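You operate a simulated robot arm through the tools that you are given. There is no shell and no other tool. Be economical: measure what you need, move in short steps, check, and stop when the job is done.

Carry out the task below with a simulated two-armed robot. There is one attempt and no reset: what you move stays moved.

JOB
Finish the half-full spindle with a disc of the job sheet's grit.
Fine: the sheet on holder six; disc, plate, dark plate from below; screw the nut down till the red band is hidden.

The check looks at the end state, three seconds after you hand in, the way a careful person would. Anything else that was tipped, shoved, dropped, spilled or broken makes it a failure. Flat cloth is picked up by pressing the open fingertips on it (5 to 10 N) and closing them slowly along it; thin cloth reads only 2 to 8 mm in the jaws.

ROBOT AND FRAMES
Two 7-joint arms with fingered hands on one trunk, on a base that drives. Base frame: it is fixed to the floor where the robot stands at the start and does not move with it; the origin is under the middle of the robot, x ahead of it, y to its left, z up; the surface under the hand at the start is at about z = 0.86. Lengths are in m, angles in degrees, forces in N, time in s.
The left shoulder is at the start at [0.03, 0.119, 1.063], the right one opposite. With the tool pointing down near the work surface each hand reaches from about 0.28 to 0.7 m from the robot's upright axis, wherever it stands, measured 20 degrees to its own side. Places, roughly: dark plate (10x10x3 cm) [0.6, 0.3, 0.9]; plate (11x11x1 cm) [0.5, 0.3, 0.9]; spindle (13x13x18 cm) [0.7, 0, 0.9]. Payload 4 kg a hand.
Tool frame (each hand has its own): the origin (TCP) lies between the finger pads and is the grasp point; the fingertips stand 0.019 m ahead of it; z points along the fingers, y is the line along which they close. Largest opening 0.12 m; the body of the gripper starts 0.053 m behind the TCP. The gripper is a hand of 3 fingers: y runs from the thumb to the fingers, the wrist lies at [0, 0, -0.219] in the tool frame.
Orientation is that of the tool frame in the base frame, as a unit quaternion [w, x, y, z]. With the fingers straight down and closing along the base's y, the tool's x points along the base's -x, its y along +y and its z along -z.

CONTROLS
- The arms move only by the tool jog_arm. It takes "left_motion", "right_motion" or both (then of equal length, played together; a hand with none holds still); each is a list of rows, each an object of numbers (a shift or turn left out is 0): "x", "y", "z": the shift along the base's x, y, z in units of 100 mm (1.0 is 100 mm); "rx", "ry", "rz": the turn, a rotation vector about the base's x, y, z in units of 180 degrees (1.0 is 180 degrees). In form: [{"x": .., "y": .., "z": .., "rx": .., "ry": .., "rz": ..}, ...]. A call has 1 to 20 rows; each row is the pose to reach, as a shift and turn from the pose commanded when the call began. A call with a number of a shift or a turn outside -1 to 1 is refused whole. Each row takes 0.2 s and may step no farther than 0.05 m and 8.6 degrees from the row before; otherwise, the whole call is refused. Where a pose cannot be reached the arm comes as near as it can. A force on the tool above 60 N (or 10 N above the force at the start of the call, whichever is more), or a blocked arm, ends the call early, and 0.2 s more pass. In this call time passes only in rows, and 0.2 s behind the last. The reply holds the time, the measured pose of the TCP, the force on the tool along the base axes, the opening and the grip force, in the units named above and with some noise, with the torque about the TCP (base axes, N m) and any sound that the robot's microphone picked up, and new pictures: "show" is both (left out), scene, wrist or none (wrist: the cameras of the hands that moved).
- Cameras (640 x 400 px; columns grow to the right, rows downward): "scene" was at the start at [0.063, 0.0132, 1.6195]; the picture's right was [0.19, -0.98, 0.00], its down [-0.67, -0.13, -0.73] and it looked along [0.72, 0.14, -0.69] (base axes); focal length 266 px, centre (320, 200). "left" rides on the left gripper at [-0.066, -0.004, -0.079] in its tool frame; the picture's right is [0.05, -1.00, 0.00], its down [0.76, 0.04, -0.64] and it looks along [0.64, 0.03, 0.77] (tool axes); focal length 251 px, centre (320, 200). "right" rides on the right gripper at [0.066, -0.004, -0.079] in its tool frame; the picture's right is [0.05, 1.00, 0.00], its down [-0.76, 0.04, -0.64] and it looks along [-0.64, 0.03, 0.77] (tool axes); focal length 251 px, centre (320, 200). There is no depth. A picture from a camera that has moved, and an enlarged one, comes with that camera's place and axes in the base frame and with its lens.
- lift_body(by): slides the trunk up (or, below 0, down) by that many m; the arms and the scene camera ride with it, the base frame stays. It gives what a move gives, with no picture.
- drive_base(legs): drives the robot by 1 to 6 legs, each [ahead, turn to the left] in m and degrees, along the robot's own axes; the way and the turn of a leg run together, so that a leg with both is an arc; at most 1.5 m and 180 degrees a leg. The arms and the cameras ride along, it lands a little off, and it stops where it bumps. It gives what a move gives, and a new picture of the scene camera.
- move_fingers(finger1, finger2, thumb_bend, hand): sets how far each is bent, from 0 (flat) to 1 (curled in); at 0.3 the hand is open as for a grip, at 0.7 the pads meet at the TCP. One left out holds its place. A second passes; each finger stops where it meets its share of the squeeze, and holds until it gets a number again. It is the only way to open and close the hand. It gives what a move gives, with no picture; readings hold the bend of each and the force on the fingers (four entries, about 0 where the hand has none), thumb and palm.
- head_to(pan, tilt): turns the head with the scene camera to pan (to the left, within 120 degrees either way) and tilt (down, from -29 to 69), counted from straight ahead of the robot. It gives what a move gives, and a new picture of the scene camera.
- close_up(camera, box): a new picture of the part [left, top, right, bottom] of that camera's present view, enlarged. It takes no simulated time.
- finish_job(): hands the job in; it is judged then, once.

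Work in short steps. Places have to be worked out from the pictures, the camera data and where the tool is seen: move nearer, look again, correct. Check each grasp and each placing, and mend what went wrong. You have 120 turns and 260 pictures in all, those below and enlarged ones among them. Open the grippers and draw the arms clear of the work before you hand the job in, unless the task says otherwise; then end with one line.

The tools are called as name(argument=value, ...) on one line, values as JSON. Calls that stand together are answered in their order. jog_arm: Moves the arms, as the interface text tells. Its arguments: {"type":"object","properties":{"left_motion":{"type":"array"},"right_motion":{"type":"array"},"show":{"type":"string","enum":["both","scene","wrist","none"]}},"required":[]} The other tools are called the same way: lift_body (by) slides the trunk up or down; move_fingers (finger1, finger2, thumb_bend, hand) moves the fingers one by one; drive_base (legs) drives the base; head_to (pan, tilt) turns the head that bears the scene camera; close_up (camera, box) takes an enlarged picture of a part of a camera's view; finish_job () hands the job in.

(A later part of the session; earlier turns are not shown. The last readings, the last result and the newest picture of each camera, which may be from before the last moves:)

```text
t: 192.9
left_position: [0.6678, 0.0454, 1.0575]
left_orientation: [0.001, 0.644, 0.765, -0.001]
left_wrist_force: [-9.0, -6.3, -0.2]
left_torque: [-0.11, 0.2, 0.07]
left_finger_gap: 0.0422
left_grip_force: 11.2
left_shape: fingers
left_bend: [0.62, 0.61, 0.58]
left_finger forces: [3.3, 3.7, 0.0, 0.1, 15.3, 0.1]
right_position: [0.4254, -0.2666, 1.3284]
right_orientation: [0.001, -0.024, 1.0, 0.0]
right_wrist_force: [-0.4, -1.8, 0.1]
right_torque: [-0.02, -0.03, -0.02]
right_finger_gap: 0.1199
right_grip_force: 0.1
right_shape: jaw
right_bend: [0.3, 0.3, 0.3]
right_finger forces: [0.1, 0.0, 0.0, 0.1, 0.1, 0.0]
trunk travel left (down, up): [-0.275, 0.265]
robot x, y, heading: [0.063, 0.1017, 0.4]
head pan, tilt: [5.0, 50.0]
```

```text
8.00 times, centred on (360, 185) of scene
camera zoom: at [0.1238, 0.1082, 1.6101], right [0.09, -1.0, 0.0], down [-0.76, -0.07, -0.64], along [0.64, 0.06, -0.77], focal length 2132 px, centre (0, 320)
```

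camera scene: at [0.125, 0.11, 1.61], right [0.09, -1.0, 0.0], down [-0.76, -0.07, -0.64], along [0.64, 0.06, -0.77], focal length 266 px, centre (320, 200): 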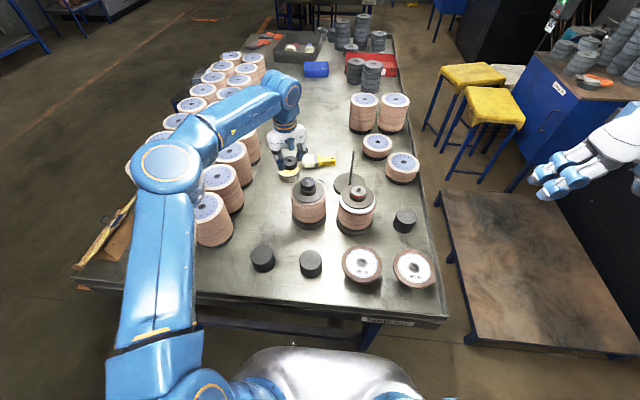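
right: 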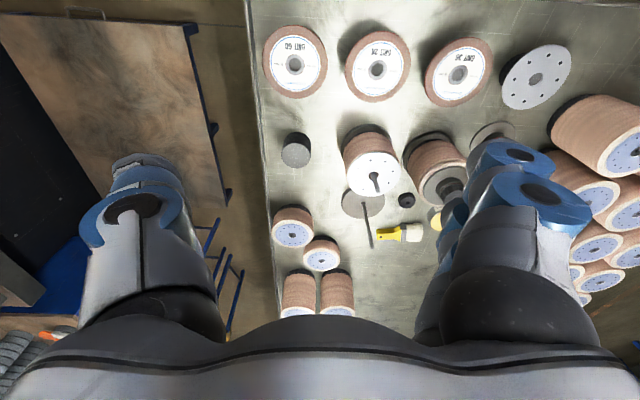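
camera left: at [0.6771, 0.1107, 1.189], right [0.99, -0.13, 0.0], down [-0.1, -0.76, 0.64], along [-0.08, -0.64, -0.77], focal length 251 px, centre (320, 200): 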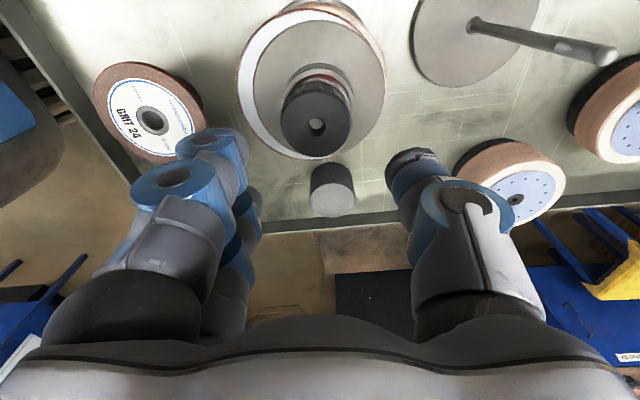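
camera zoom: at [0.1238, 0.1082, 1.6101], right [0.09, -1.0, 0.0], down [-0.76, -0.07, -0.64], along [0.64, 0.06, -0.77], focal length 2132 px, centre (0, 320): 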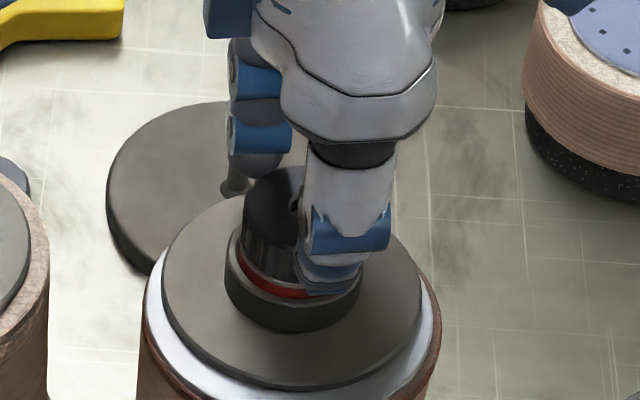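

The nut has come down. Repeat: open, wind back in place (recentred by -2, -1.5 mm), grip and turn again.

move_fingers(hand="left", finger1=0.47, finger2=0.47, thumb_bend=0.47)

jog_arm(left_motion=[{"rz": 0.046, "x": -0.02, "y": -0.015}, {"rz": 0.092, "x": -0.02, "y": -0.015}, {"rz": 0.138, "x": -0.02, "y": -0.015}, {"rz": 0.184, "x": -0.02, "y": -0.015}, {"rz": 0.23, "x": -0.02, "y": -0.015}, {"rz": 0.276, "x": -0.02, "y": -0.015}, {"rz": 0.322, "x": -0.02, "y": -0.015}, {"rz": 0.368, "x": -0.02, "y": -0.015}, {"rz": 0.414, "x": -0.02, "y": -0.015}, {"rz": 0.46, "x": -0.02, "y": -0.015}, {"rz": 0.506, "x": -0.02, "y": -0.015}, {"rz": 0.552, "x": -0.02, "y": -0.015}, {"rz": 0.598, "x": -0.02, "y": -0.015}, {"rz": 0.644, "x": -0.02, "y": -0.015}, {"rz": 0.69, "x": -0.02, "y": -0.015}, {"rz": 0.736, "x": -0.02, "y": -0.015}, {"rz": 0.782, "x": -0.02, "y": -0.015}, {"rz": 0.828, "x": -0.02, "y": -0.015}, {"rz": 0.874, "x": -0.02, "y": -0.015}, {"rz": 0.92, "x": -0.02, "y": -0.015, "z": -0.03}], show="wrist")

close_up(camera="scene", box=[330, 160, 390, 210])

```text
t: 193.9
left_position: [0.6692, 0.0466, 1.0569]
left_orientation: [0.001, 0.644, 0.765, -0.001]
left_wrist_force: [0.1, -0.1, -0.3]
left_torque: [-0.02, -0.04, 0.0]
left_finger_gap: 0.0774
left_grip_force: 0.1
left_shape: fingers
left_bend: [0.47, 0.47, 0.47]
left_finger forces: [0.1, 0.1, 0.0, 0.0, 0.1, 0.0]
right_position: [0.4274, -0.2673, 1.328]
right_orientation: [0.001, -0.024, 1.0, 0.0]
right_wrist_force: [0.8, 0.4, 1.1]
right_torque: [-0.01, 0.0, -0.02]
right_finger_gap: 0.12
right_grip_force: 0.1
right_shape: jaw
right_bend: [0.3, 0.3, 0.3]
right_finger forces: [0.0, 0.0, 0.1, 0.0, 0.0, 0.0]
trunk travel left (down, up): [-0.275, 0.265]
robot x, y, heading: [0.0673, 0.101, 0.3]
head pan, tilt: [5.0, 50.0]
```

```text
t: 198.1
left_position: [0.6669, 0.0434, 1.0543]
left_orientation: [0.002, -0.679, 0.734, 0.001]
left_wrist_force: [-0.5, 0.1, -0.3]
left_torque: [0.0, -0.01, 0.0]
left_finger_gap: 0.0774
left_grip_force: 0.0
left_shape: fingers
left_bend: [0.47, 0.47, 0.47]
left_finger forces: [0.1, 0.0, 0.0, 0.0, 0.1, 0.0]
right_position: [0.4274, -0.2666, 1.3279]
right_orientation: [0.001, -0.024, 1.0, 0.0]
right_wrist_force: [-0.5, 1.1, -0.2]
right_torque: [-0.02, 0.0, 0.01]
right_finger_gap: 0.1199
right_grip_force: 0.1
right_shape: jaw
right_bend: [0.3, 0.3, 0.3]
right_finger forces: [0.1, 0.1, 0.0, 0.1, 0.0, 0.0]
trunk travel left (down, up): [-0.275, 0.265]
robot x, y, heading: [0.0677, 0.1035, 0.4]
head pan, tilt: [5.0, 50.0]
camera left: at [0.6766, 0.1093, 1.1332], right [0.99, -0.13, 0.0], down [-0.1, -0.76, 0.64], along [-0.08, -0.64, -0.77], focal length 251 px, centre (320, 200)
```

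left: 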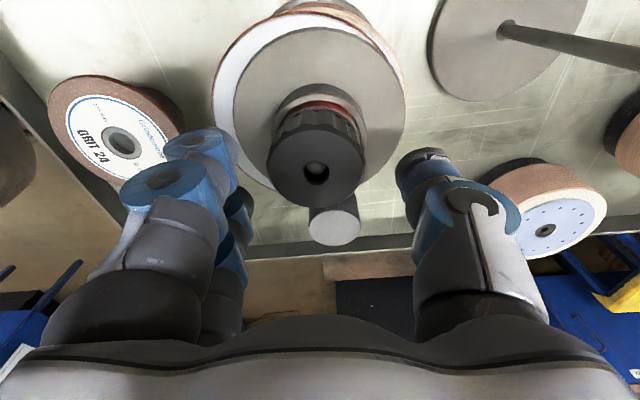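

```text
8.00 times, centred on (360, 185) of scene
camera zoom: at [0.1255, 0.1093, 1.61], right [0.09, -1.0, 0.0], down [-0.76, -0.07, -0.64], along [0.64, 0.06, -0.77], focal length 2132 px, centre (0, 320)
```

zoom: 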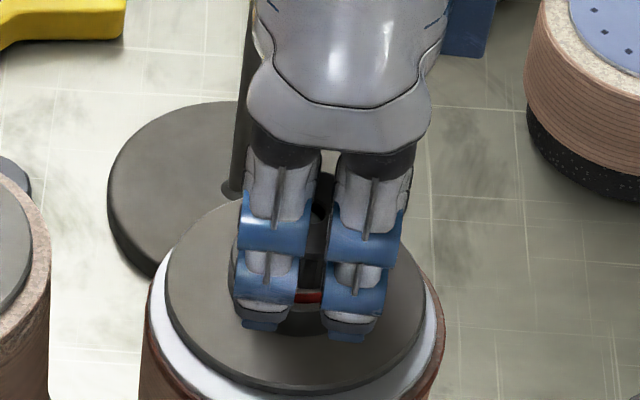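

Grip and turn clockwise again.

move_fingers(hand="left", finger1=0.7, finger2=0.7, thumb_bend=0.7)

jog_arm(left_motion=[{"rz": -0.046}, {"rz": -0.092}, {"rz": -0.138}, {"rz": -0.184, "z": -0.005}, {"rz": -0.23, "z": -0.005}, {"rz": -0.276, "z": -0.005}, {"rz": -0.322, "z": -0.01}, {"rz": -0.368, "z": -0.01}, {"rz": -0.414, "z": -0.01}, {"rz": -0.46, "z": -0.01}, {"rz": -0.506, "z": -0.015}, {"rz": -0.552, "z": -0.015}, {"rz": -0.598, "z": -0.015}, {"rz": -0.644, "z": -0.015}, {"rz": -0.69, "z": -0.02}, {"rz": -0.736, "z": -0.02}, {"rz": -0.782, "z": -0.02}, {"rz": -0.828, "z": -0.02}, {"rz": -0.874, "z": -0.02}, {"rz": -0.92, "z": -0.02}], show="none")

close_up(camera="scene", box=[330, 160, 390, 210])

```text
t: 199.1
left_position: [0.6675, 0.0439, 1.0534]
left_orientation: [0.001, -0.678, 0.735, 0.002]
left_wrist_force: [-2.7, -1.2, -0.2]
left_torque: [0.0, 0.11, 0.0]
left_finger_gap: 0.0461
left_grip_force: 14.5
left_shape: fingers
left_bend: [0.59, 0.6, 0.58]
left_finger forces: [8.4, 7.2, 0.1, 0.1, 13.8, 0.0]
right_position: [0.4271, -0.2656, 1.3278]
right_orientation: [0.001, -0.023, 1.0, 0.001]
right_wrist_force: [0.7, -0.7, -0.4]
right_torque: [0.0, 0.0, 0.02]
right_finger_gap: 0.1201
right_grip_force: 0.0
right_shape: jaw
right_bend: [0.3, 0.3, 0.3]
right_finger forces: [0.0, 0.0, 0.1, 0.0, 0.0, 0.0]
trunk travel left (down, up): [-0.275, 0.265]
robot x, y, heading: [0.0639, 0.1014, 0.4]
head pan, tilt: [5.0, 50.0]
```

```text
t: 203.3
left_position: [0.666, 0.0444, 1.052]
left_orientation: [0.001, 0.645, 0.764, -0.001]
left_wrist_force: [-8.7, 1.8, 2.7]
left_torque: [0.0, 0.26, 0.05]
left_finger_gap: 0.0451
left_grip_force: 17.5
left_shape: fingers
left_bend: [0.6, 0.61, 0.59]
left_finger forces: [5.5, 6.7, 0.0, 0.0, 21.5, 0.0]
right_position: [0.4254, -0.2653, 1.3281]
right_orientation: [0.001, -0.024, 1.0, 0.0]
right_wrist_force: [0.3, -0.4, 0.2]
right_torque: [0.01, 0.0, 0.02]
right_finger_gap: 0.1197
right_grip_force: 0.1
right_shape: jaw
right_bend: [0.3, 0.3, 0.3]
right_finger forces: [0.0, 0.1, 0.1, 0.0, 0.0, 0.0]
trunk travel left (down, up): [-0.275, 0.265]
robot x, y, heading: [0.0683, 0.0995, 0.4]
head pan, tilt: [5.0, 50.0]
```

```text
8.00 times, centred on (360, 185) of scene
camera zoom: at [0.1234, 0.1098, 1.6101], right [0.09, -1.0, 0.0], down [-0.76, -0.07, -0.64], along [0.64, 0.06, -0.77], focal length 2132 px, centre (0, 320)
```

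zoom: 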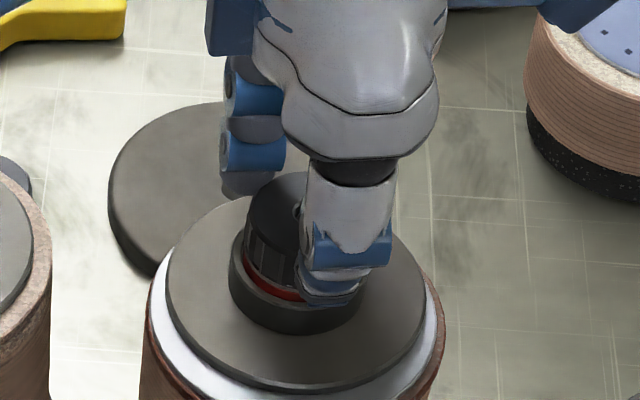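

Two more full regrasp cycles in one go, with firmer grip, then a look.

move_fingers(hand="left", finger1=0.47, finger2=0.47, thumb_bend=0.47)

jog_arm(left_motion=[{"rz": 0.046, "x": -0.01}, {"rz": 0.092, "x": -0.01}, {"rz": 0.138, "x": -0.01}, {"rz": 0.184, "x": -0.01}, {"rz": 0.23, "x": -0.01}, {"rz": 0.276, "x": -0.01}, {"rz": 0.322, "x": -0.01}, {"rz": 0.368, "x": -0.01}, {"rz": 0.414, "x": -0.01}, {"rz": 0.46, "x": -0.01}, {"rz": 0.506, "x": -0.01}, {"rz": 0.552, "x": -0.01}, {"rz": 0.598, "x": -0.01}, {"rz": 0.644, "x": -0.01}, {"rz": 0.69, "x": -0.01}, {"rz": 0.736, "x": -0.01}, {"rz": 0.782, "x": -0.01}, {"rz": 0.828, "x": -0.01}, {"rz": 0.874, "x": -0.01}, {"rz": 0.92, "x": -0.01, "z": -0.01}], show="none")

move_fingers(hand="left", finger1=0.74, finger2=0.74, thumb_bend=0.74)

jog_arm(left_motion=[{"rz": -0.046}, {"rz": -0.092}, {"rz": -0.138}, {"rz": -0.184, "z": -0.005}, {"rz": -0.23, "z": -0.005}, {"rz": -0.276, "z": -0.005}, {"rz": -0.322, "z": -0.005}, {"rz": -0.368, "z": -0.01}, {"rz": -0.414, "z": -0.01}, {"rz": -0.46, "z": -0.01}, {"rz": -0.506, "z": -0.01}, {"rz": -0.552, "z": -0.01}, {"rz": -0.598, "z": -0.01}, {"rz": -0.644, "z": -0.015}, {"rz": -0.69, "z": -0.015}, {"rz": -0.736, "z": -0.015}, {"rz": -0.782, "z": -0.015}, {"rz": -0.828, "z": -0.015}, {"rz": -0.874, "z": -0.015}, {"rz": -0.92, "z": -0.015}], show="none")

move_fingers(hand="left", finger1=0.47, finger2=0.47, thumb_bend=0.47)

jog_arm(left_motion=[{"rz": 0.046}, {"rz": 0.092}, {"rz": 0.138}, {"rz": 0.184}, {"rz": 0.23}, {"rz": 0.276}, {"rz": 0.322}, {"rz": 0.368}, {"rz": 0.414}, {"rz": 0.46}], show="wrist")

close_up(camera="scene", box=[335, 160, 385, 205])

```text
t: 204.3
left_position: [0.6664, 0.0437, 1.0509]
left_orientation: [0.002, 0.644, 0.765, -0.002]
left_wrist_force: [-1.1, -0.3, 1.0]
left_torque: [0.02, 0.01, -0.03]
left_finger_gap: 0.077
left_grip_force: 0.1
left_shape: fingers
left_bend: [0.47, 0.47, 0.47]
left_finger forces: [0.0, 0.0, 0.0, 0.1, 0.0, 0.0]
right_position: [0.4275, -0.2664, 1.3281]
right_orientation: [0.001, -0.024, 1.0, 0.0]
right_wrist_force: [-0.3, -0.1, -0.3]
right_torque: [0.0, 0.0, 0.01]
right_finger_gap: 0.1201
right_grip_force: 0.0
right_shape: jaw
right_bend: [0.3, 0.3, 0.3]
right_finger forces: [0.1, 0.0, 0.0, 0.0, 0.0, 0.1]
trunk travel left (down, up): [-0.275, 0.265]
robot x, y, heading: [0.069, 0.1056, 0.5]
head pan, tilt: [5.0, 50.0]
```

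```text
t: 208.5
left_position: [0.6652, 0.0448, 1.0518]
left_orientation: [0.001, -0.68, 0.733, 0.001]
left_wrist_force: [-0.9, 0.2, -0.1]
left_torque: [-0.02, 0.02, -0.06]
left_finger_gap: 0.0772
left_grip_force: 0.0
left_shape: fingers
left_bend: [0.47, 0.47, 0.47]
left_finger forces: [0.0, 0.0, 0.0, 0.0, 0.1, 0.1]
right_position: [0.4266, -0.2659, 1.3277]
right_orientation: [0.001, -0.024, 1.0, 0.001]
right_wrist_force: [-0.1, -1.1, 0.8]
right_torque: [-0.01, 0.01, 0.0]
right_finger_gap: 0.1198
right_grip_force: 0.1
right_shape: jaw
right_bend: [0.3, 0.3, 0.3]
right_finger forces: [0.1, 0.0, 0.0, 0.1, 0.0, 0.1]
trunk travel left (down, up): [-0.275, 0.265]
robot x, y, heading: [0.0643, 0.1062, 0.5]
head pan, tilt: [5.0, 50.0]
```

```text
t: 209.5
left_position: [0.6655, 0.0453, 1.0501]
left_orientation: [0.002, -0.679, 0.734, 0.002]
left_wrist_force: [1.8, -0.8, -0.7]
left_torque: [-0.02, 0.15, -0.04]
left_finger_gap: 0.0458
left_grip_force: 19.3
left_shape: fingers
left_bend: [0.59, 0.6, 0.59]
left_finger forces: [8.9, 9.1, 0.0, 0.0, 21.3, 0.0]
right_position: [0.4275, -0.2655, 1.328]
right_orientation: [-0.001, -0.024, 1.0, -0.001]
right_wrist_force: [0.7, 0.3, -0.6]
right_torque: [0.02, 0.01, -0.01]
right_finger_gap: 0.1202
right_grip_force: 0.1
right_shape: jaw
right_bend: [0.3, 0.3, 0.3]
right_finger forces: [0.1, 0.0, 0.1, 0.1, 0.1, 0.1]
trunk travel left (down, up): [-0.275, 0.265]
robot x, y, heading: [0.0653, 0.1057, 0.3]
head pan, tilt: [5.0, 50.0]
```

```text
t: 213.7
left_position: [0.665, 0.0469, 1.0482]
left_orientation: [0.001, 0.645, 0.765, -0.001]
left_wrist_force: [-4.5, 5.3, -7.4]
left_torque: [0.03, -0.04, 0.18]
left_finger_gap: 0.0453
left_grip_force: 17.2
left_shape: fingers
left_bend: [0.58, 0.6, 0.6]
left_finger forces: [7.1, 8.5, 0.0, 0.0, 18.6, 0.0]
right_position: [0.4272, -0.2648, 1.3296]
right_orientation: [0.0, -0.024, 1.0, 0.001]
right_wrist_force: [0.0, -0.6, 0.0]
right_torque: [0.0, -0.04, 0.01]
right_finger_gap: 0.1201
right_grip_force: 0.1
right_shape: jaw
right_bend: [0.3, 0.3, 0.3]
right_finger forces: [0.1, 0.0, 0.1, 0.0, 0.0, 0.0]
trunk travel left (down, up): [-0.275, 0.265]
robot x, y, heading: [0.068, 0.1037, 0.4]
head pan, tilt: [5.0, 50.0]
```

```text
t: 214.7
left_position: [0.6651, 0.0452, 1.0491]
left_orientation: [0.001, 0.644, 0.765, -0.002]
left_wrist_force: [0.0, 0.6, -0.6]
left_torque: [0.0, 0.02, 0.0]
left_finger_gap: 0.0771
left_grip_force: 0.1
left_shape: fingers
left_bend: [0.47, 0.47, 0.47]
left_finger forces: [0.0, 0.1, 0.1, 0.0, 0.1, 0.0]
right_position: [0.4266, -0.2667, 1.3287]
right_orientation: [0.001, -0.025, 1.0, 0.0]
right_wrist_force: [0.4, 0.3, -1.2]
right_torque: [0.01, 0.02, -0.02]
right_finger_gap: 0.1199
right_grip_force: 0.0
right_shape: jaw
right_bend: [0.3, 0.3, 0.3]
right_finger forces: [0.0, 0.0, 0.1, 0.1, 0.1, 0.0]
trunk travel left (down, up): [-0.275, 0.265]
robot x, y, heading: [0.0691, 0.1041, 0.4]
head pan, tilt: [5.0, 50.0]
```

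```text
t: 216.9
left_position: [0.666, 0.044, 1.0491]
left_orientation: [0.001, -0.025, 1.0, -0.001]
left_wrist_force: [-0.7, 0.1, 0.6]
left_torque: [-0.01, 0.02, 0.01]
left_finger_gap: 0.0776
left_grip_force: 0.0
left_shape: fingers
left_bend: [0.47, 0.47, 0.47]
left_finger forces: [0.1, 0.1, 0.0, 0.0, 0.1, 0.1]
right_position: [0.4276, -0.2667, 1.3283]
right_orientation: [0.001, -0.024, 1.0, 0.0]
right_wrist_force: [0.0, -0.3, -0.1]
right_torque: [-0.02, -0.03, -0.01]
right_finger_gap: 0.1199
right_grip_force: 0.2
right_shape: jaw
right_bend: [0.3, 0.3, 0.3]
right_finger forces: [0.1, 0.1, 0.0, 0.0, 0.0, 0.1]
trunk travel left (down, up): [-0.275, 0.265]
robot x, y, heading: [0.0679, 0.1038, 0.2]
head pan, tilt: [5.0, 50.0]
camera left: at [0.7329, 0.044, 1.1285], right [-0.01, -1.0, 0.0], down [-0.77, 0.0, 0.64], along [-0.64, 0.0, -0.77], focal length 251 px, centre (320, 200)
```

left: 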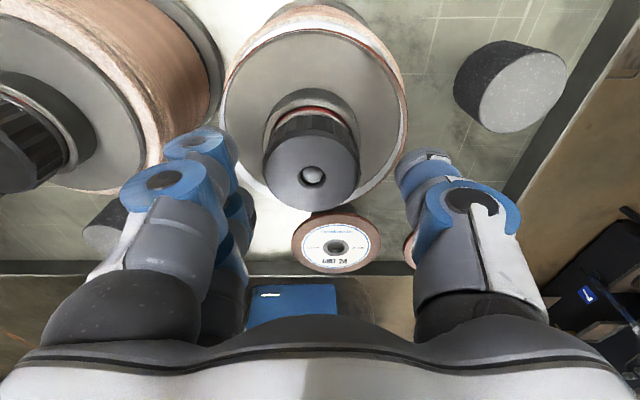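

```text
8.89 times, centred on (360, 182) of scene
camera zoom: at [0.1254, 0.1093, 1.61], right [0.09, -1.0, 0.0], down [-0.76, -0.07, -0.64], along [0.64, 0.06, -0.77], focal length 2368 px, centre (-36, 356)
```

zoom: 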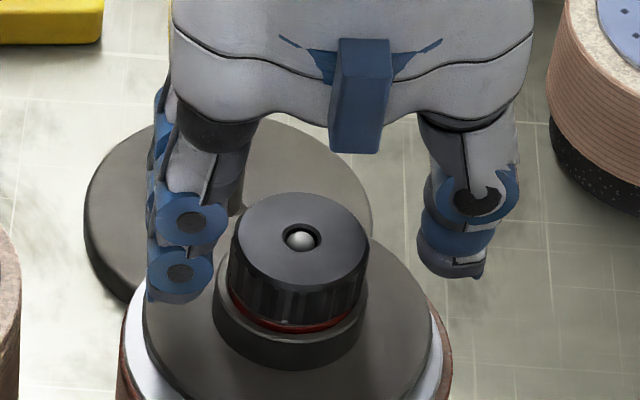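

Rod tip shows flush in the nut; just a thin red line remains. Two more cycles, gripping slightly lower.

jog_arm(left_motion=[{"rz": 0.046}, {"rz": 0.092}, {"rz": 0.138}, {"rz": 0.184}, {"rz": 0.23}, {"rz": 0.276}, {"rz": 0.322}, {"rz": 0.368}, {"rz": 0.414}, {"rz": 0.46, "z": -0.03}], show="none")

move_fingers(hand="left", finger1=0.76, finger2=0.76, thumb_bend=0.76)

jog_arm(left_motion=[{"rz": -0.046}, {"rz": -0.092}, {"rz": -0.138}, {"rz": -0.184, "z": -0.005}, {"rz": -0.23, "z": -0.005}, {"rz": -0.276, "z": -0.005}, {"rz": -0.322, "z": -0.01}, {"rz": -0.368, "z": -0.01}, {"rz": -0.414, "z": -0.01}, {"rz": -0.46, "z": -0.01}, {"rz": -0.506, "z": -0.015}, {"rz": -0.552, "z": -0.015}, {"rz": -0.598, "z": -0.015}, {"rz": -0.644, "z": -0.015}, {"rz": -0.69, "z": -0.02}, {"rz": -0.736, "z": -0.02}, {"rz": -0.782, "z": -0.02}, {"rz": -0.828, "z": -0.02}, {"rz": -0.874, "z": -0.02}, {"rz": -0.92, "z": -0.02}], show="none")

move_fingers(hand="left", finger1=0.47, finger2=0.47, thumb_bend=0.47)

jog_arm(left_motion=[{"rz": 0.046}, {"rz": 0.092}, {"rz": 0.138}, {"rz": 0.184}, {"rz": 0.23}, {"rz": 0.276}, {"rz": 0.322}, {"rz": 0.368}, {"rz": 0.414}, {"rz": 0.46}], show="wrist")

close_up(camera="scene", box=[335, 160, 385, 205])

```text
t: 219.1
left_position: [0.6645, 0.0439, 1.0447]
left_orientation: [0.001, -0.68, 0.733, 0.002]
left_wrist_force: [-0.4, 0.6, 0.0]
left_torque: [0.0, -0.03, -0.02]
left_finger_gap: 0.0772
left_grip_force: 0.1
left_shape: fingers
left_bend: [0.47, 0.47, 0.47]
left_finger forces: [0.0, 0.1, 0.0, 0.0, 0.0, 0.0]
right_position: [0.4271, -0.2667, 1.3292]
right_orientation: [0.001, -0.025, 1.0, 0.0]
right_wrist_force: [0.8, 0.5, 0.1]
right_torque: [-0.01, 0.0, 0.03]
right_finger_gap: 0.12
right_grip_force: 0.1
right_shape: jaw
right_bend: [0.3, 0.3, 0.3]
right_finger forces: [0.0, 0.0, 0.0, 0.0, 0.0, 0.0]
trunk travel left (down, up): [-0.275, 0.265]
robot x, y, heading: [0.0688, 0.1035, 0.6]
head pan, tilt: [5.0, 50.0]
```

```text
t: 220.1
left_position: [0.6654, 0.0452, 1.0466]
left_orientation: [0.001, -0.678, 0.735, 0.002]
left_wrist_force: [2.2, -1.2, -2.7]
left_torque: [0.0, 0.14, -0.02]
left_finger_gap: 0.0465
left_grip_force: 19.2
left_shape: fingers
left_bend: [0.59, 0.61, 0.59]
left_finger forces: [9.2, 8.3, 0.0, 0.1, 21.9, 0.0]
right_position: [0.4281, -0.2664, 1.3282]
right_orientation: [0.001, -0.024, 1.0, 0.001]
right_wrist_force: [0.0, 0.0, 0.5]
right_torque: [0.0, 0.01, 0.02]
right_finger_gap: 0.1204
right_grip_force: 0.0
right_shape: jaw
right_bend: [0.3, 0.3, 0.3]
right_finger forces: [0.0, 0.0, 0.0, 0.1, 0.0, 0.0]
trunk travel left (down, up): [-0.275, 0.265]
robot x, y, heading: [0.0663, 0.1018, 0.5]
head pan, tilt: [5.0, 50.0]
```

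```text
t: 224.3
left_position: [0.6652, 0.0456, 1.0441]
left_orientation: [0.001, 0.645, 0.764, -0.001]
left_wrist_force: [1.7, 4.6, -5.2]
left_torque: [0.1, -0.31, 0.29]
left_finger_gap: 0.0465
left_grip_force: 19.3
left_shape: fingers
left_bend: [0.57, 0.61, 0.61]
left_finger forces: [10.4, 9.2, 0.0, 0.0, 17.8, 0.1]
right_position: [0.4281, -0.2672, 1.3273]
right_orientation: [0.0, -0.024, 1.0, 0.0]
right_wrist_force: [-0.4, 0.3, -0.3]
right_torque: [-0.01, 0.02, 0.01]
right_finger_gap: 0.12
right_grip_force: 0.0
right_shape: jaw
right_bend: [0.3, 0.3, 0.3]
right_finger forces: [0.0, 0.0, 0.0, 0.0, 0.0, 0.0]
trunk travel left (down, up): [-0.275, 0.265]
robot x, y, heading: [0.0662, 0.0993, 0.2]
head pan, tilt: [5.0, 50.0]
```

```text
t: 225.3
left_position: [0.6644, 0.045, 1.0448]
left_orientation: [0.001, 0.645, 0.765, 0.0]
left_wrist_force: [0.8, -0.6, 0.2]
left_torque: [0.01, -0.02, 0.0]
left_finger_gap: 0.0771
left_grip_force: 0.0
left_shape: fingers
left_bend: [0.47, 0.47, 0.47]
left_finger forces: [0.0, 0.1, 0.0, 0.1, 0.1, 0.1]
right_position: [0.4281, -0.2656, 1.3279]
right_orientation: [0.0, -0.024, 1.0, 0.0]
right_wrist_force: [-0.1, 0.6, -0.2]
right_torque: [0.01, 0.04, 0.01]
right_finger_gap: 0.1201
right_grip_force: 0.0
right_shape: jaw
right_bend: [0.3, 0.3, 0.3]
right_finger forces: [0.0, 0.1, 0.0, 0.0, 0.0, 0.0]
trunk travel left (down, up): [-0.275, 0.265]
robot x, y, heading: [0.0653, 0.1038, 0.1]
head pan, tilt: [5.0, 50.0]
```

```text
t: 227.5
left_position: [0.6641, 0.0446, 1.0452]
left_orientation: [0.002, -0.025, 1.0, 0.0]
left_wrist_force: [0.0, 0.0, 1.0]
left_torque: [-0.01, -0.03, -0.01]
left_finger_gap: 0.0773
left_grip_force: 0.0
left_shape: fingers
left_bend: [0.47, 0.47, 0.47]
left_finger forces: [0.1, 0.0, 0.0, 0.0, 0.0, 0.0]
right_position: [0.428, -0.2661, 1.3278]
right_orientation: [0.001, -0.023, 1.0, 0.0]
right_wrist_force: [-0.2, 0.2, -0.3]
right_torque: [0.04, 0.01, 0.0]
right_finger_gap: 0.1199
right_grip_force: 0.1
right_shape: jaw
right_bend: [0.3, 0.3, 0.3]
right_finger forces: [0.1, 0.0, 0.0, 0.0, 0.0, 0.1]
trunk travel left (down, up): [-0.275, 0.265]
robot x, y, heading: [0.0667, 0.103, 0.3]
head pan, tilt: [5.0, 50.0]
camera left: at [0.7326, 0.0442, 1.1234], right [-0.01, -1.0, 0.0], down [-0.77, 0.0, 0.64], along [-0.64, 0.0, -0.77], focal length 251 px, centre (320, 200)
```

left: 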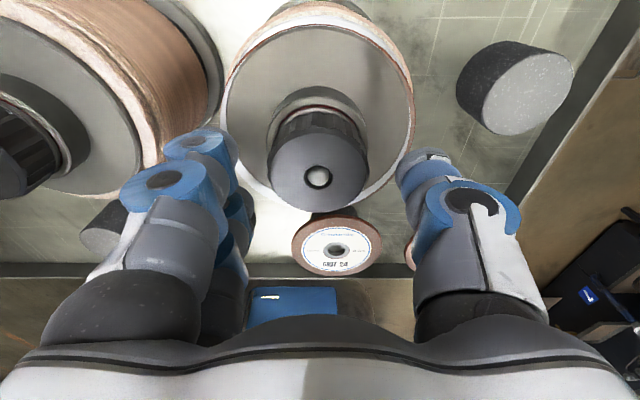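

```text
8.89 times, centred on (360, 182) of scene
camera zoom: at [0.1254, 0.1093, 1.61], right [0.09, -1.0, 0.0], down [-0.76, -0.07, -0.64], along [0.64, 0.06, -0.77], focal length 2368 px, centre (-36, 356)
```

zoom: 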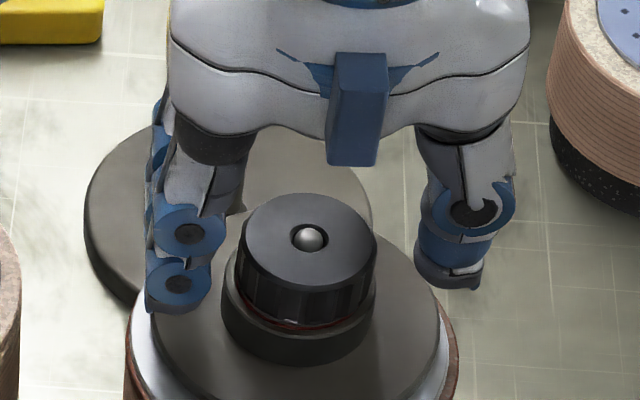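

Only a hairline of red left. One more half-turn.

jog_arm(left_motion=[{"rz": 0.046}, {"rz": 0.092}, {"rz": 0.138}, {"rz": 0.184}, {"rz": 0.23}, {"rz": 0.276}, {"rz": 0.322}, {"rz": 0.368}, {"rz": 0.414}, {"rz": 0.46, "z": -0.01}], show="none")

move_fingers(hand="left", finger1=0.78, finger2=0.78, thumb_bend=0.78)

jog_arm(left_motion=[{"rz": -0.046}, {"rz": -0.092}, {"rz": -0.138}, {"rz": -0.184, "z": -0.005}, {"rz": -0.23, "z": -0.005}, {"rz": -0.276, "z": -0.005}, {"rz": -0.322, "z": -0.01}, {"rz": -0.368, "z": -0.01}, {"rz": -0.414, "z": -0.01}, {"rz": -0.46, "z": -0.01}, {"rz": -0.506, "z": -0.015}, {"rz": -0.552, "z": -0.015}, {"rz": -0.598, "z": -0.015}, {"rz": -0.644, "z": -0.015}, {"rz": -0.69, "z": -0.015}, {"rz": -0.736, "z": -0.015}, {"rz": -0.782, "z": -0.015}, {"rz": -0.828, "z": -0.015}, {"rz": -0.874, "z": -0.015}, {"rz": -0.92, "z": -0.015}], show="none")

move_fingers(hand="left", finger1=0.47, finger2=0.47, thumb_bend=0.47)

jog_arm(left_motion=[{"rz": 0.046}, {"rz": 0.092}, {"rz": 0.138}, {"rz": 0.184}, {"rz": 0.23}, {"rz": 0.276}, {"rz": 0.322}, {"rz": 0.368}, {"rz": 0.414}, {"rz": 0.46}], show="wrist")

close_up(camera="scene", box=[335, 160, 385, 205])

close_up(camera="left", box=[240, 70, 400, 220])

```text
t: 229.7
left_position: [0.6655, 0.0446, 1.0432]
left_orientation: [0.001, -0.679, 0.734, 0.002]
left_wrist_force: [0.9, 0.2, -0.3]
left_torque: [0.01, 0.0, -0.03]
left_finger_gap: 0.0774
left_grip_force: 0.2
left_shape: fingers
left_bend: [0.47, 0.47, 0.47]
left_finger forces: [0.0, 0.1, 0.1, 0.0, 0.0, 0.0]
right_position: [0.4273, -0.2644, 1.328]
right_orientation: [0.001, -0.025, 1.0, 0.0]
right_wrist_force: [-0.6, -0.2, -0.7]
right_torque: [0.01, -0.04, 0.0]
right_finger_gap: 0.12
right_grip_force: 0.1
right_shape: jaw
right_bend: [0.3, 0.3, 0.3]
right_finger forces: [0.1, 0.1, 0.1, 0.1, 0.0, 0.0]
trunk travel left (down, up): [-0.275, 0.265]
robot x, y, heading: [0.0725, 0.1022, 0.4]
head pan, tilt: [5.0, 50.0]
```

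```text
t: 230.7
left_position: [0.6676, 0.0445, 1.0423]
left_orientation: [0.001, -0.679, 0.735, 0.002]
left_wrist_force: [2.3, -0.4, -3.6]
left_torque: [0.02, 0.1, -0.02]
left_finger_gap: 0.0456
left_grip_force: 19.9
left_shape: fingers
left_bend: [0.6, 0.61, 0.59]
left_finger forces: [8.5, 8.6, 0.2, 0.0, 22.5, 0.1]
right_position: [0.4278, -0.2667, 1.3274]
right_orientation: [0.0, -0.025, 1.0, 0.0]
right_wrist_force: [0.4, 0.3, -0.4]
right_torque: [-0.02, -0.01, 0.01]
right_finger_gap: 0.1202
right_grip_force: 0.0
right_shape: jaw
right_bend: [0.3, 0.3, 0.3]
right_finger forces: [0.0, 0.1, 0.1, 0.0, 0.1, 0.0]
trunk travel left (down, up): [-0.275, 0.265]
robot x, y, heading: [0.0653, 0.105, 0.3]
head pan, tilt: [5.0, 50.0]
```

```text
t: 234.9
left_position: [0.666, 0.0463, 1.0421]
left_orientation: [0.001, 0.645, 0.764, -0.001]
left_wrist_force: [-0.3, 0.8, -7.2]
left_torque: [-0.05, -0.11, 0.38]
left_finger_gap: 0.0377
left_grip_force: 18.8
left_shape: fingers
left_bend: [0.61, 0.61, 0.63]
left_finger forces: [5.3, 15.0, 0.0, 0.0, 16.5, 0.0]
right_position: [0.4286, -0.2652, 1.3277]
right_orientation: [0.0, -0.025, 1.0, 0.0]
right_wrist_force: [-0.9, -0.1, -0.3]
right_torque: [0.04, -0.02, 0.02]
right_finger_gap: 0.1202
right_grip_force: 0.1
right_shape: jaw
right_bend: [0.3, 0.3, 0.3]
right_finger forces: [0.0, 0.1, 0.0, 0.1, 0.0, 0.1]
trunk travel left (down, up): [-0.275, 0.265]
robot x, y, heading: [0.0669, 0.1043, 0.4]
head pan, tilt: [5.0, 50.0]
```

```text
t: 235.9
left_position: [0.6653, 0.0457, 1.0424]
left_orientation: [0.001, 0.645, 0.764, -0.001]
left_wrist_force: [0.8, -0.3, 0.8]
left_torque: [-0.01, 0.01, 0.04]
left_finger_gap: 0.0774
left_grip_force: 0.0
left_shape: fingers
left_bend: [0.47, 0.47, 0.47]
left_finger forces: [0.1, 0.0, 0.0, 0.1, 0.0, 0.0]
right_position: [0.4279, -0.2657, 1.3277]
right_orientation: [0.0, -0.024, 1.0, 0.0]
right_wrist_force: [-0.1, 0.0, 0.5]
right_torque: [-0.02, 0.02, 0.0]
right_finger_gap: 0.1198
right_grip_force: 0.0
right_shape: jaw
right_bend: [0.3, 0.3, 0.3]
right_finger forces: [0.0, 0.0, 0.0, 0.1, 0.1, 0.0]
trunk travel left (down, up): [-0.275, 0.265]
robot x, y, heading: [0.0664, 0.1062, 0.1]
head pan, tilt: [5.0, 50.0]
```

```text
t: 238.1
left_position: [0.6651, 0.0442, 1.0418]
left_orientation: [0.002, -0.024, 1.0, 0.001]
left_wrist_force: [0.7, 0.5, -0.3]
left_torque: [0.0, 0.03, 0.0]
left_finger_gap: 0.0775
left_grip_force: 0.1
left_shape: fingers
left_bend: [0.47, 0.47, 0.47]
left_finger forces: [0.1, 0.1, 0.0, 0.1, 0.0, 0.1]
right_position: [0.428, -0.2651, 1.3275]
right_orientation: [0.001, -0.024, 1.0, 0.0]
right_wrist_force: [0.0, 0.2, 0.2]
right_torque: [-0.03, 0.0, 0.0]
right_finger_gap: 0.1201
right_grip_force: 0.0
right_shape: jaw
right_bend: [0.3, 0.3, 0.3]
right_finger forces: [0.0, 0.1, 0.0, 0.0, 0.0, 0.0]
trunk travel left (down, up): [-0.275, 0.265]
robot x, y, heading: [0.0626, 0.1014, 0.1]
head pan, tilt: [5.0, 50.0]
camera left: at [0.7324, 0.0443, 1.1208], right [-0.01, -1.0, 0.0], down [-0.77, 0.0, 0.64], along [-0.64, 0.0, -0.77], focal length 251 px, centre (320, 200)
```

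left: 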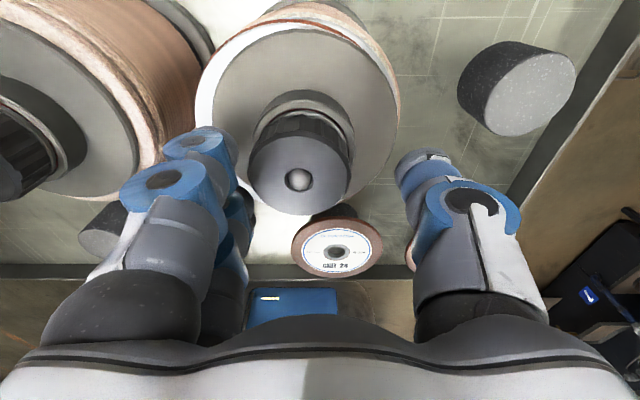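

```text
8.89 times, centred on (360, 182) of scene
camera zoom: at [0.1254, 0.1093, 1.61], right [0.09, -1.0, 0.0], down [-0.76, -0.07, -0.64], along [0.64, 0.06, -0.77], focal length 2368 px, centre (-36, 356)
```

zoom: 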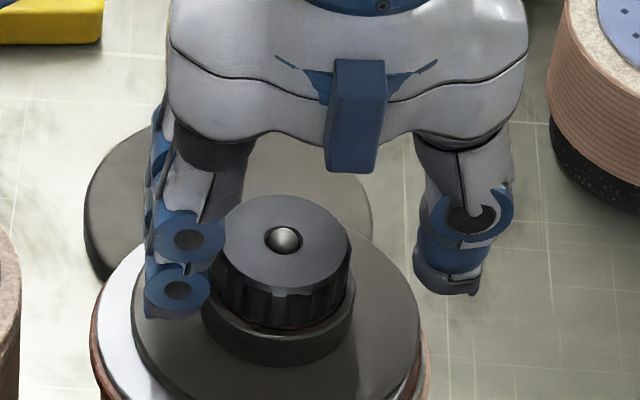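

```text
2.67 times, centred on (320, 145) of left
camera zoom: at [0.7324, 0.0443, 1.1208], right [-0.01, -1.0, 0.0], down [-0.77, 0.0, 0.64], along [-0.64, 0.0, -0.77], focal length 670 px, centre (320, 347)
```

zoom: 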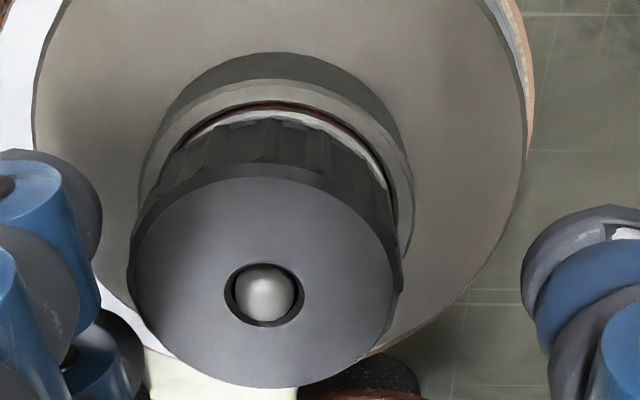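

Red is nearly gone, but the spindle slid ~8 mm to +y; nut now at ≈(0.668, 0.053). Recentre the hand, then a further quarter-turn plus.

jog_arm(left_motion=[{"y": 0.04, "x": 0.015}, {"y": 0.085, "x": 0.03}, {"y": 0.085, "x": 0.03, "rz": 0.046}, {"y": 0.085, "x": 0.03, "rz": 0.092}, {"y": 0.085, "x": 0.03, "rz": 0.138}, {"y": 0.085, "x": 0.03, "rz": 0.184}, {"y": 0.085, "x": 0.03, "rz": 0.23}, {"y": 0.085, "x": 0.03, "rz": 0.276}, {"y": 0.085, "x": 0.03, "rz": 0.322}, {"y": 0.085, "x": 0.03, "rz": 0.368}, {"y": 0.085, "x": 0.03, "rz": 0.414}], show="wrist")

move_fingers(hand="left", finger1=0.62, finger2=0.62, thumb_bend=0.62)

```text
t: 240.5
left_position: [0.6673, 0.0528, 1.043]
left_orientation: [0.001, -0.624, 0.781, 0.001]
left_wrist_force: [-0.1, 0.0, -0.4]
left_torque: [-0.02, 0.01, 0.0]
left_finger_gap: 0.0771
left_grip_force: 0.0
left_shape: fingers
left_bend: [0.47, 0.47, 0.47]
left_finger forces: [0.0, 0.0, 0.0, 0.0, 0.0, 0.0]
right_position: [0.4273, -0.2665, 1.3269]
right_orientation: [0.001, -0.024, 1.0, 0.001]
right_wrist_force: [-0.1, -0.1, -0.4]
right_torque: [0.04, -0.02, -0.02]
right_finger_gap: 0.1202
right_grip_force: 0.1
right_shape: jaw
right_bend: [0.3, 0.3, 0.3]
right_finger forces: [0.0, 0.1, 0.0, 0.1, 0.0, 0.0]
trunk travel left (down, up): [-0.275, 0.265]
robot x, y, heading: [0.0667, 0.1028, 0.3]
head pan, tilt: [5.0, 50.0]
camera left: at [0.6878, 0.1165, 1.1209], right [0.96, -0.27, 0.0], down [-0.21, -0.74, 0.64], along [-0.17, -0.62, -0.77], focal length 251 px, centre (320, 200)
```

left: 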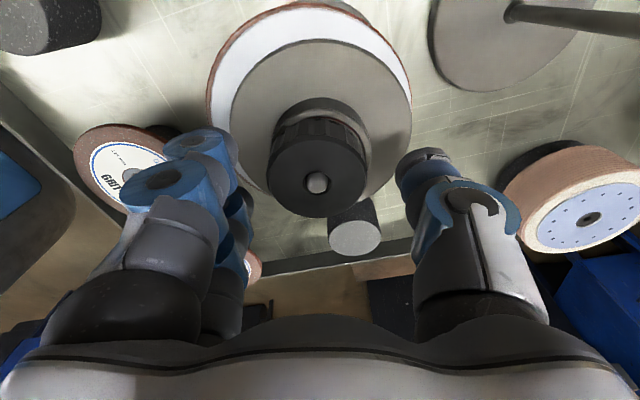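

```text
t: 241.5
left_position: [0.6704, 0.0529, 1.0415]
left_orientation: [0.002, -0.624, 0.781, 0.001]
left_wrist_force: [-1.3, 0.9, -0.6]
left_torque: [0.02, 0.06, 0.03]
left_finger_gap: 0.0471
left_grip_force: 7.5
left_shape: fingers
left_bend: [0.58, 0.59, 0.57]
left_finger forces: [4.6, 3.7, 0.0, 0.0, 7.8, 0.1]
right_position: [0.4282, -0.2659, 1.328]
right_orientation: [0.001, -0.025, 1.0, 0.001]
right_wrist_force: [0.1, 0.1, -0.1]
right_torque: [0.0, -0.01, 0.02]
right_finger_gap: 0.12
right_grip_force: 0.1
right_shape: jaw
right_bend: [0.3, 0.3, 0.3]
right_finger forces: [0.1, 0.1, 0.0, 0.0, 0.0, 0.1]
trunk travel left (down, up): [-0.275, 0.265]
robot x, y, heading: [0.0654, 0.1058, 0.4]
head pan, tilt: [5.0, 50.0]
```

Well centred. Squeeze and turn ~110°, then release and look.

move_fingers(hand="left", finger1=0.78, finger2=0.78, thumb_bend=0.78)

jog_arm(left_motion=[{"rz": -0.046}, {"rz": -0.092}, {"rz": -0.138}, {"rz": -0.184, "z": -0.005}, {"rz": -0.23, "z": -0.005}, {"rz": -0.276, "z": -0.005}, {"rz": -0.322, "z": -0.01}, {"rz": -0.368, "z": -0.01}, {"rz": -0.414, "z": -0.01}, {"rz": -0.46, "z": -0.015}, {"rz": -0.506, "z": -0.015}, {"rz": -0.552, "z": -0.015}, {"rz": -0.6, "z": -0.015}], show="none")

move_fingers(hand="left", finger1=0.47, finger2=0.47, thumb_bend=0.47)

jog_arm(left_motion=[{"z": 0.2}, {"z": 0.5}, {"z": 0.9}], show="both")

close_up(camera="scene", box=[330, 165, 390, 215])

close_up(camera="left", box=[250, 40, 390, 160])

```text
t: 242.5
left_position: [0.6687, 0.0521, 1.0408]
left_orientation: [0.001, -0.624, 0.782, 0.001]
left_wrist_force: [1.0, -0.8, -3.3]
left_torque: [0.02, 0.21, 0.04]
left_finger_gap: 0.0456
left_grip_force: 19.8
left_shape: fingers
left_bend: [0.58, 0.59, 0.61]
left_finger forces: [9.2, 8.6, 0.1, 0.0, 21.6, 0.0]
right_position: [0.4273, -0.2665, 1.3276]
right_orientation: [0.0, -0.024, 1.0, 0.0]
right_wrist_force: [0.5, 0.5, 0.1]
right_torque: [0.0, 0.0, -0.01]
right_finger_gap: 0.1201
right_grip_force: 0.1
right_shape: jaw
right_bend: [0.3, 0.3, 0.3]
right_finger forces: [0.1, 0.0, 0.0, 0.1, 0.1, 0.1]
trunk travel left (down, up): [-0.275, 0.265]
robot x, y, heading: [0.0637, 0.1035, 0.3]
head pan, tilt: [5.0, 50.0]
```

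```text
t: 245.3
left_position: [0.6691, 0.0537, 1.0404]
left_orientation: [0.001, 0.267, 0.964, -0.001]
left_wrist_force: [-1.0, 1.1, -6.6]
left_torque: [0.17, -0.12, 0.47]
left_finger_gap: 0.0345
left_grip_force: 19.0
left_shape: fingers
left_bend: [0.6, 0.59, 0.65]
left_finger forces: [4.6, 17.2, 0.0, 0.1, 16.0, 0.0]
right_position: [0.427, -0.2655, 1.3276]
right_orientation: [0.0, -0.025, 1.0, 0.0]
right_wrist_force: [-0.4, -0.3, 0.1]
right_torque: [-0.03, 0.0, -0.03]
right_finger_gap: 0.12
right_grip_force: 0.0
right_shape: jaw
right_bend: [0.3, 0.3, 0.3]
right_finger forces: [0.0, 0.1, 0.0, 0.0, 0.0, 0.1]
trunk travel left (down, up): [-0.275, 0.265]
robot x, y, heading: [0.0712, 0.1036, 0.6]
head pan, tilt: [5.0, 50.0]
```

```text
t: 246.3
left_position: [0.6693, 0.0542, 1.0402]
left_orientation: [0.002, 0.266, 0.964, -0.001]
left_wrist_force: [0.1, 0.0, -0.2]
left_torque: [-0.01, 0.0, 0.0]
left_finger_gap: 0.0773
left_grip_force: 0.1
left_shape: fingers
left_bend: [0.47, 0.47, 0.47]
left_finger forces: [0.1, 0.0, 0.0, 0.0, 0.1, 0.0]
right_position: [0.4278, -0.2654, 1.3282]
right_orientation: [0.0, -0.025, 1.0, 0.0]
right_wrist_force: [-0.9, -0.6, 0.3]
right_torque: [-0.03, -0.01, 0.02]
right_finger_gap: 0.1201
right_grip_force: 0.0
right_shape: jaw
right_bend: [0.3, 0.3, 0.3]
right_finger forces: [0.0, 0.0, 0.0, 0.0, 0.0, 0.0]
trunk travel left (down, up): [-0.275, 0.265]
robot x, y, heading: [0.0619, 0.1032, 0.3]
head pan, tilt: [5.0, 50.0]
```

```text
t: 247.1
left_position: [0.6656, 0.0516, 1.1308]
left_orientation: [0.002, 0.266, 0.964, -0.001]
left_wrist_force: [-0.1, -0.5, 0.7]
left_torque: [-0.02, -0.05, -0.02]
left_finger_gap: 0.0772
left_grip_force: 0.0
left_shape: fingers
left_bend: [0.47, 0.47, 0.47]
left_finger forces: [0.1, 0.0, 0.0, 0.0, 0.1, 0.0]
right_position: [0.4265, -0.2674, 1.3284]
right_orientation: [0.002, -0.025, 1.0, 0.0]
right_wrist_force: [0.0, -1.2, 0.4]
right_torque: [0.01, -0.01, 0.03]
right_finger_gap: 0.1199
right_grip_force: 0.0
right_shape: jaw
right_bend: [0.3, 0.3, 0.3]
right_finger forces: [0.0, 0.1, 0.0, 0.0, 0.0, 0.0]
trunk travel left (down, up): [-0.275, 0.265]
robot x, y, heading: [0.0672, 0.1046, 0.4]
head pan, tilt: [5.0, 50.0]
camera scene: at [0.1244, 0.1088, 1.6101], right [0.09, -1.0, 0.0], down [-0.76, -0.07, -0.64], along [0.64, 0.06, -0.77], focal length 266 px, centre (320, 200)
camera left: at [0.7228, 0.0151, 1.21], right [-0.56, -0.83, 0.0], down [-0.64, 0.43, 0.64], along [-0.53, 0.36, -0.77], focal length 251 px, centre (320, 200)
```

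scene: 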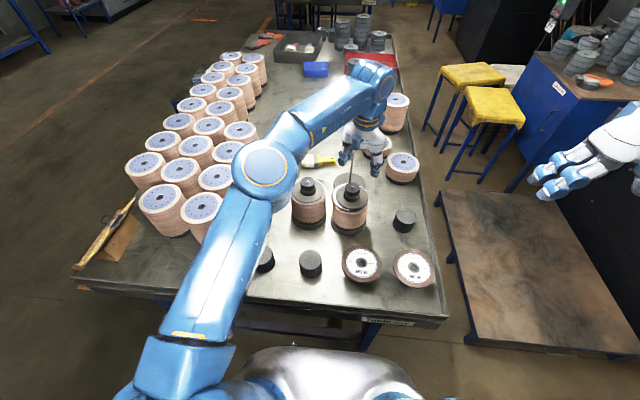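
left: 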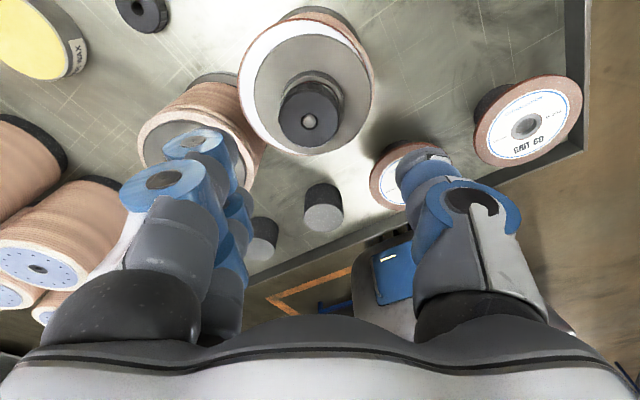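

```text
8.00 times, centred on (360, 190) of scene
camera zoom: at [0.1244, 0.1088, 1.6101], right [0.09, -1.0, 0.0], down [-0.76, -0.07, -0.64], along [0.64, 0.06, -0.77], focal length 2132 px, centre (0, 280)
```

zoom: 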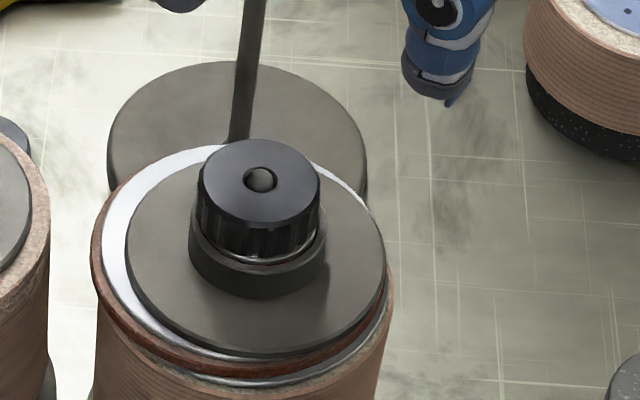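

```text
3.33 times, centred on (320, 100) of left
camera zoom: at [0.7228, 0.0151, 1.21], right [-0.56, -0.83, 0.0], down [-0.64, 0.43, 0.64], along [-0.53, 0.36, -0.77], focal length 838 px, centre (320, 533)
```

zoom: 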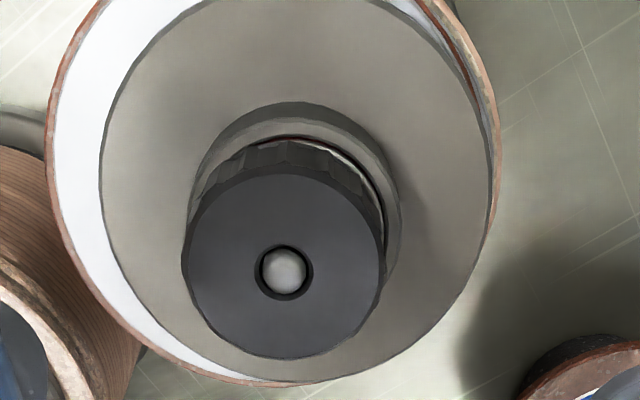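

Red nearly hidden; the spindle crept toward +y (nut ≈(0.666, 0.061)). Wind back and re-centre over it.

jog_arm(left_motion=[{"rz": 0.046, "y": 0.05}, {"rz": 0.092, "y": 0.1}, {"rz": 0.138, "y": 0.1}, {"rz": 0.184, "y": 0.1}, {"rz": 0.23, "y": 0.1}, {"rz": 0.276, "y": 0.1}, {"rz": 0.322, "y": 0.1}, {"rz": 0.368, "y": 0.1}, {"rz": 0.414, "y": 0.1}, {"rz": 0.46, "y": 0.1}, {"rz": 0.506, "y": 0.1}, {"rz": 0.552, "y": 0.1, "z": -0.3}, {"rz": 0.59, "y": 0.1, "z": -0.7}, {"rz": 0.59, "y": 0.1, "z": -0.89}], show="wrist")

move_fingers(hand="left", finger1=0.6, finger2=0.6, thumb_bend=0.6)

```text
t: 250.1
left_position: [0.6675, 0.0633, 1.0413]
left_orientation: [0.001, -0.612, 0.791, 0.001]
left_wrist_force: [0.2, -0.8, -0.5]
left_torque: [0.02, -0.02, 0.0]
left_finger_gap: 0.0778
left_grip_force: 0.0
left_shape: fingers
left_bend: [0.47, 0.47, 0.47]
left_finger forces: [0.0, 0.0, 0.0, 0.1, 0.0, 0.0]
right_position: [0.4271, -0.2663, 1.3284]
right_orientation: [0.0, -0.024, 1.0, 0.0]
right_wrist_force: [-0.4, -0.4, -0.2]
right_torque: [-0.01, 0.02, -0.01]
right_finger_gap: 0.1197
right_grip_force: 0.1
right_shape: jaw
right_bend: [0.3, 0.3, 0.3]
right_finger forces: [0.0, 0.0, 0.0, 0.0, 0.0, 0.0]
trunk travel left (down, up): [-0.275, 0.265]
robot x, y, heading: [0.0639, 0.1028, 0.0]
head pan, tilt: [5.0, 50.0]
camera left: at [0.6889, 0.126, 1.1208], right [0.95, -0.3, 0.0], down [-0.23, -0.73, 0.64], along [-0.19, -0.61, -0.77], focal length 251 px, centre (320, 200)
```

left: 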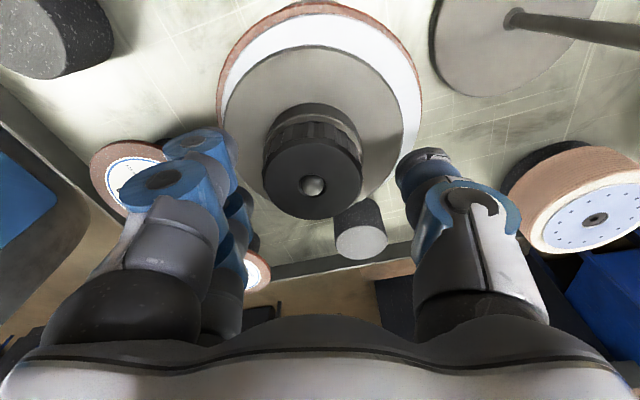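

```text
t: 251.1
left_position: [0.6667, 0.0631, 1.0416]
left_orientation: [0.002, -0.612, 0.791, 0.001]
left_wrist_force: [-3.0, 1.0, -1.1]
left_torque: [-0.03, 0.11, -0.01]
left_finger_gap: 0.0469
left_grip_force: 4.8
left_shape: fingers
left_bend: [0.58, 0.57, 0.57]
left_finger forces: [3.0, 3.3, 0.0, 0.0, 3.5, 0.1]
right_position: [0.4272, -0.2637, 1.3274]
right_orientation: [0.0, -0.025, 1.0, 0.0]
right_wrist_force: [0.2, 0.0, 0.3]
right_torque: [-0.02, -0.01, 0.0]
right_finger_gap: 0.1203
right_grip_force: 0.2
right_shape: jaw
right_bend: [0.3, 0.3, 0.3]
right_finger forces: [0.0, 0.0, 0.1, 0.0, 0.0, 0.0]
trunk travel left (down, up): [-0.275, 0.265]
robot x, y, heading: [0.0671, 0.1028, 0.3]
head pan, tilt: [5.0, 50.0]
```

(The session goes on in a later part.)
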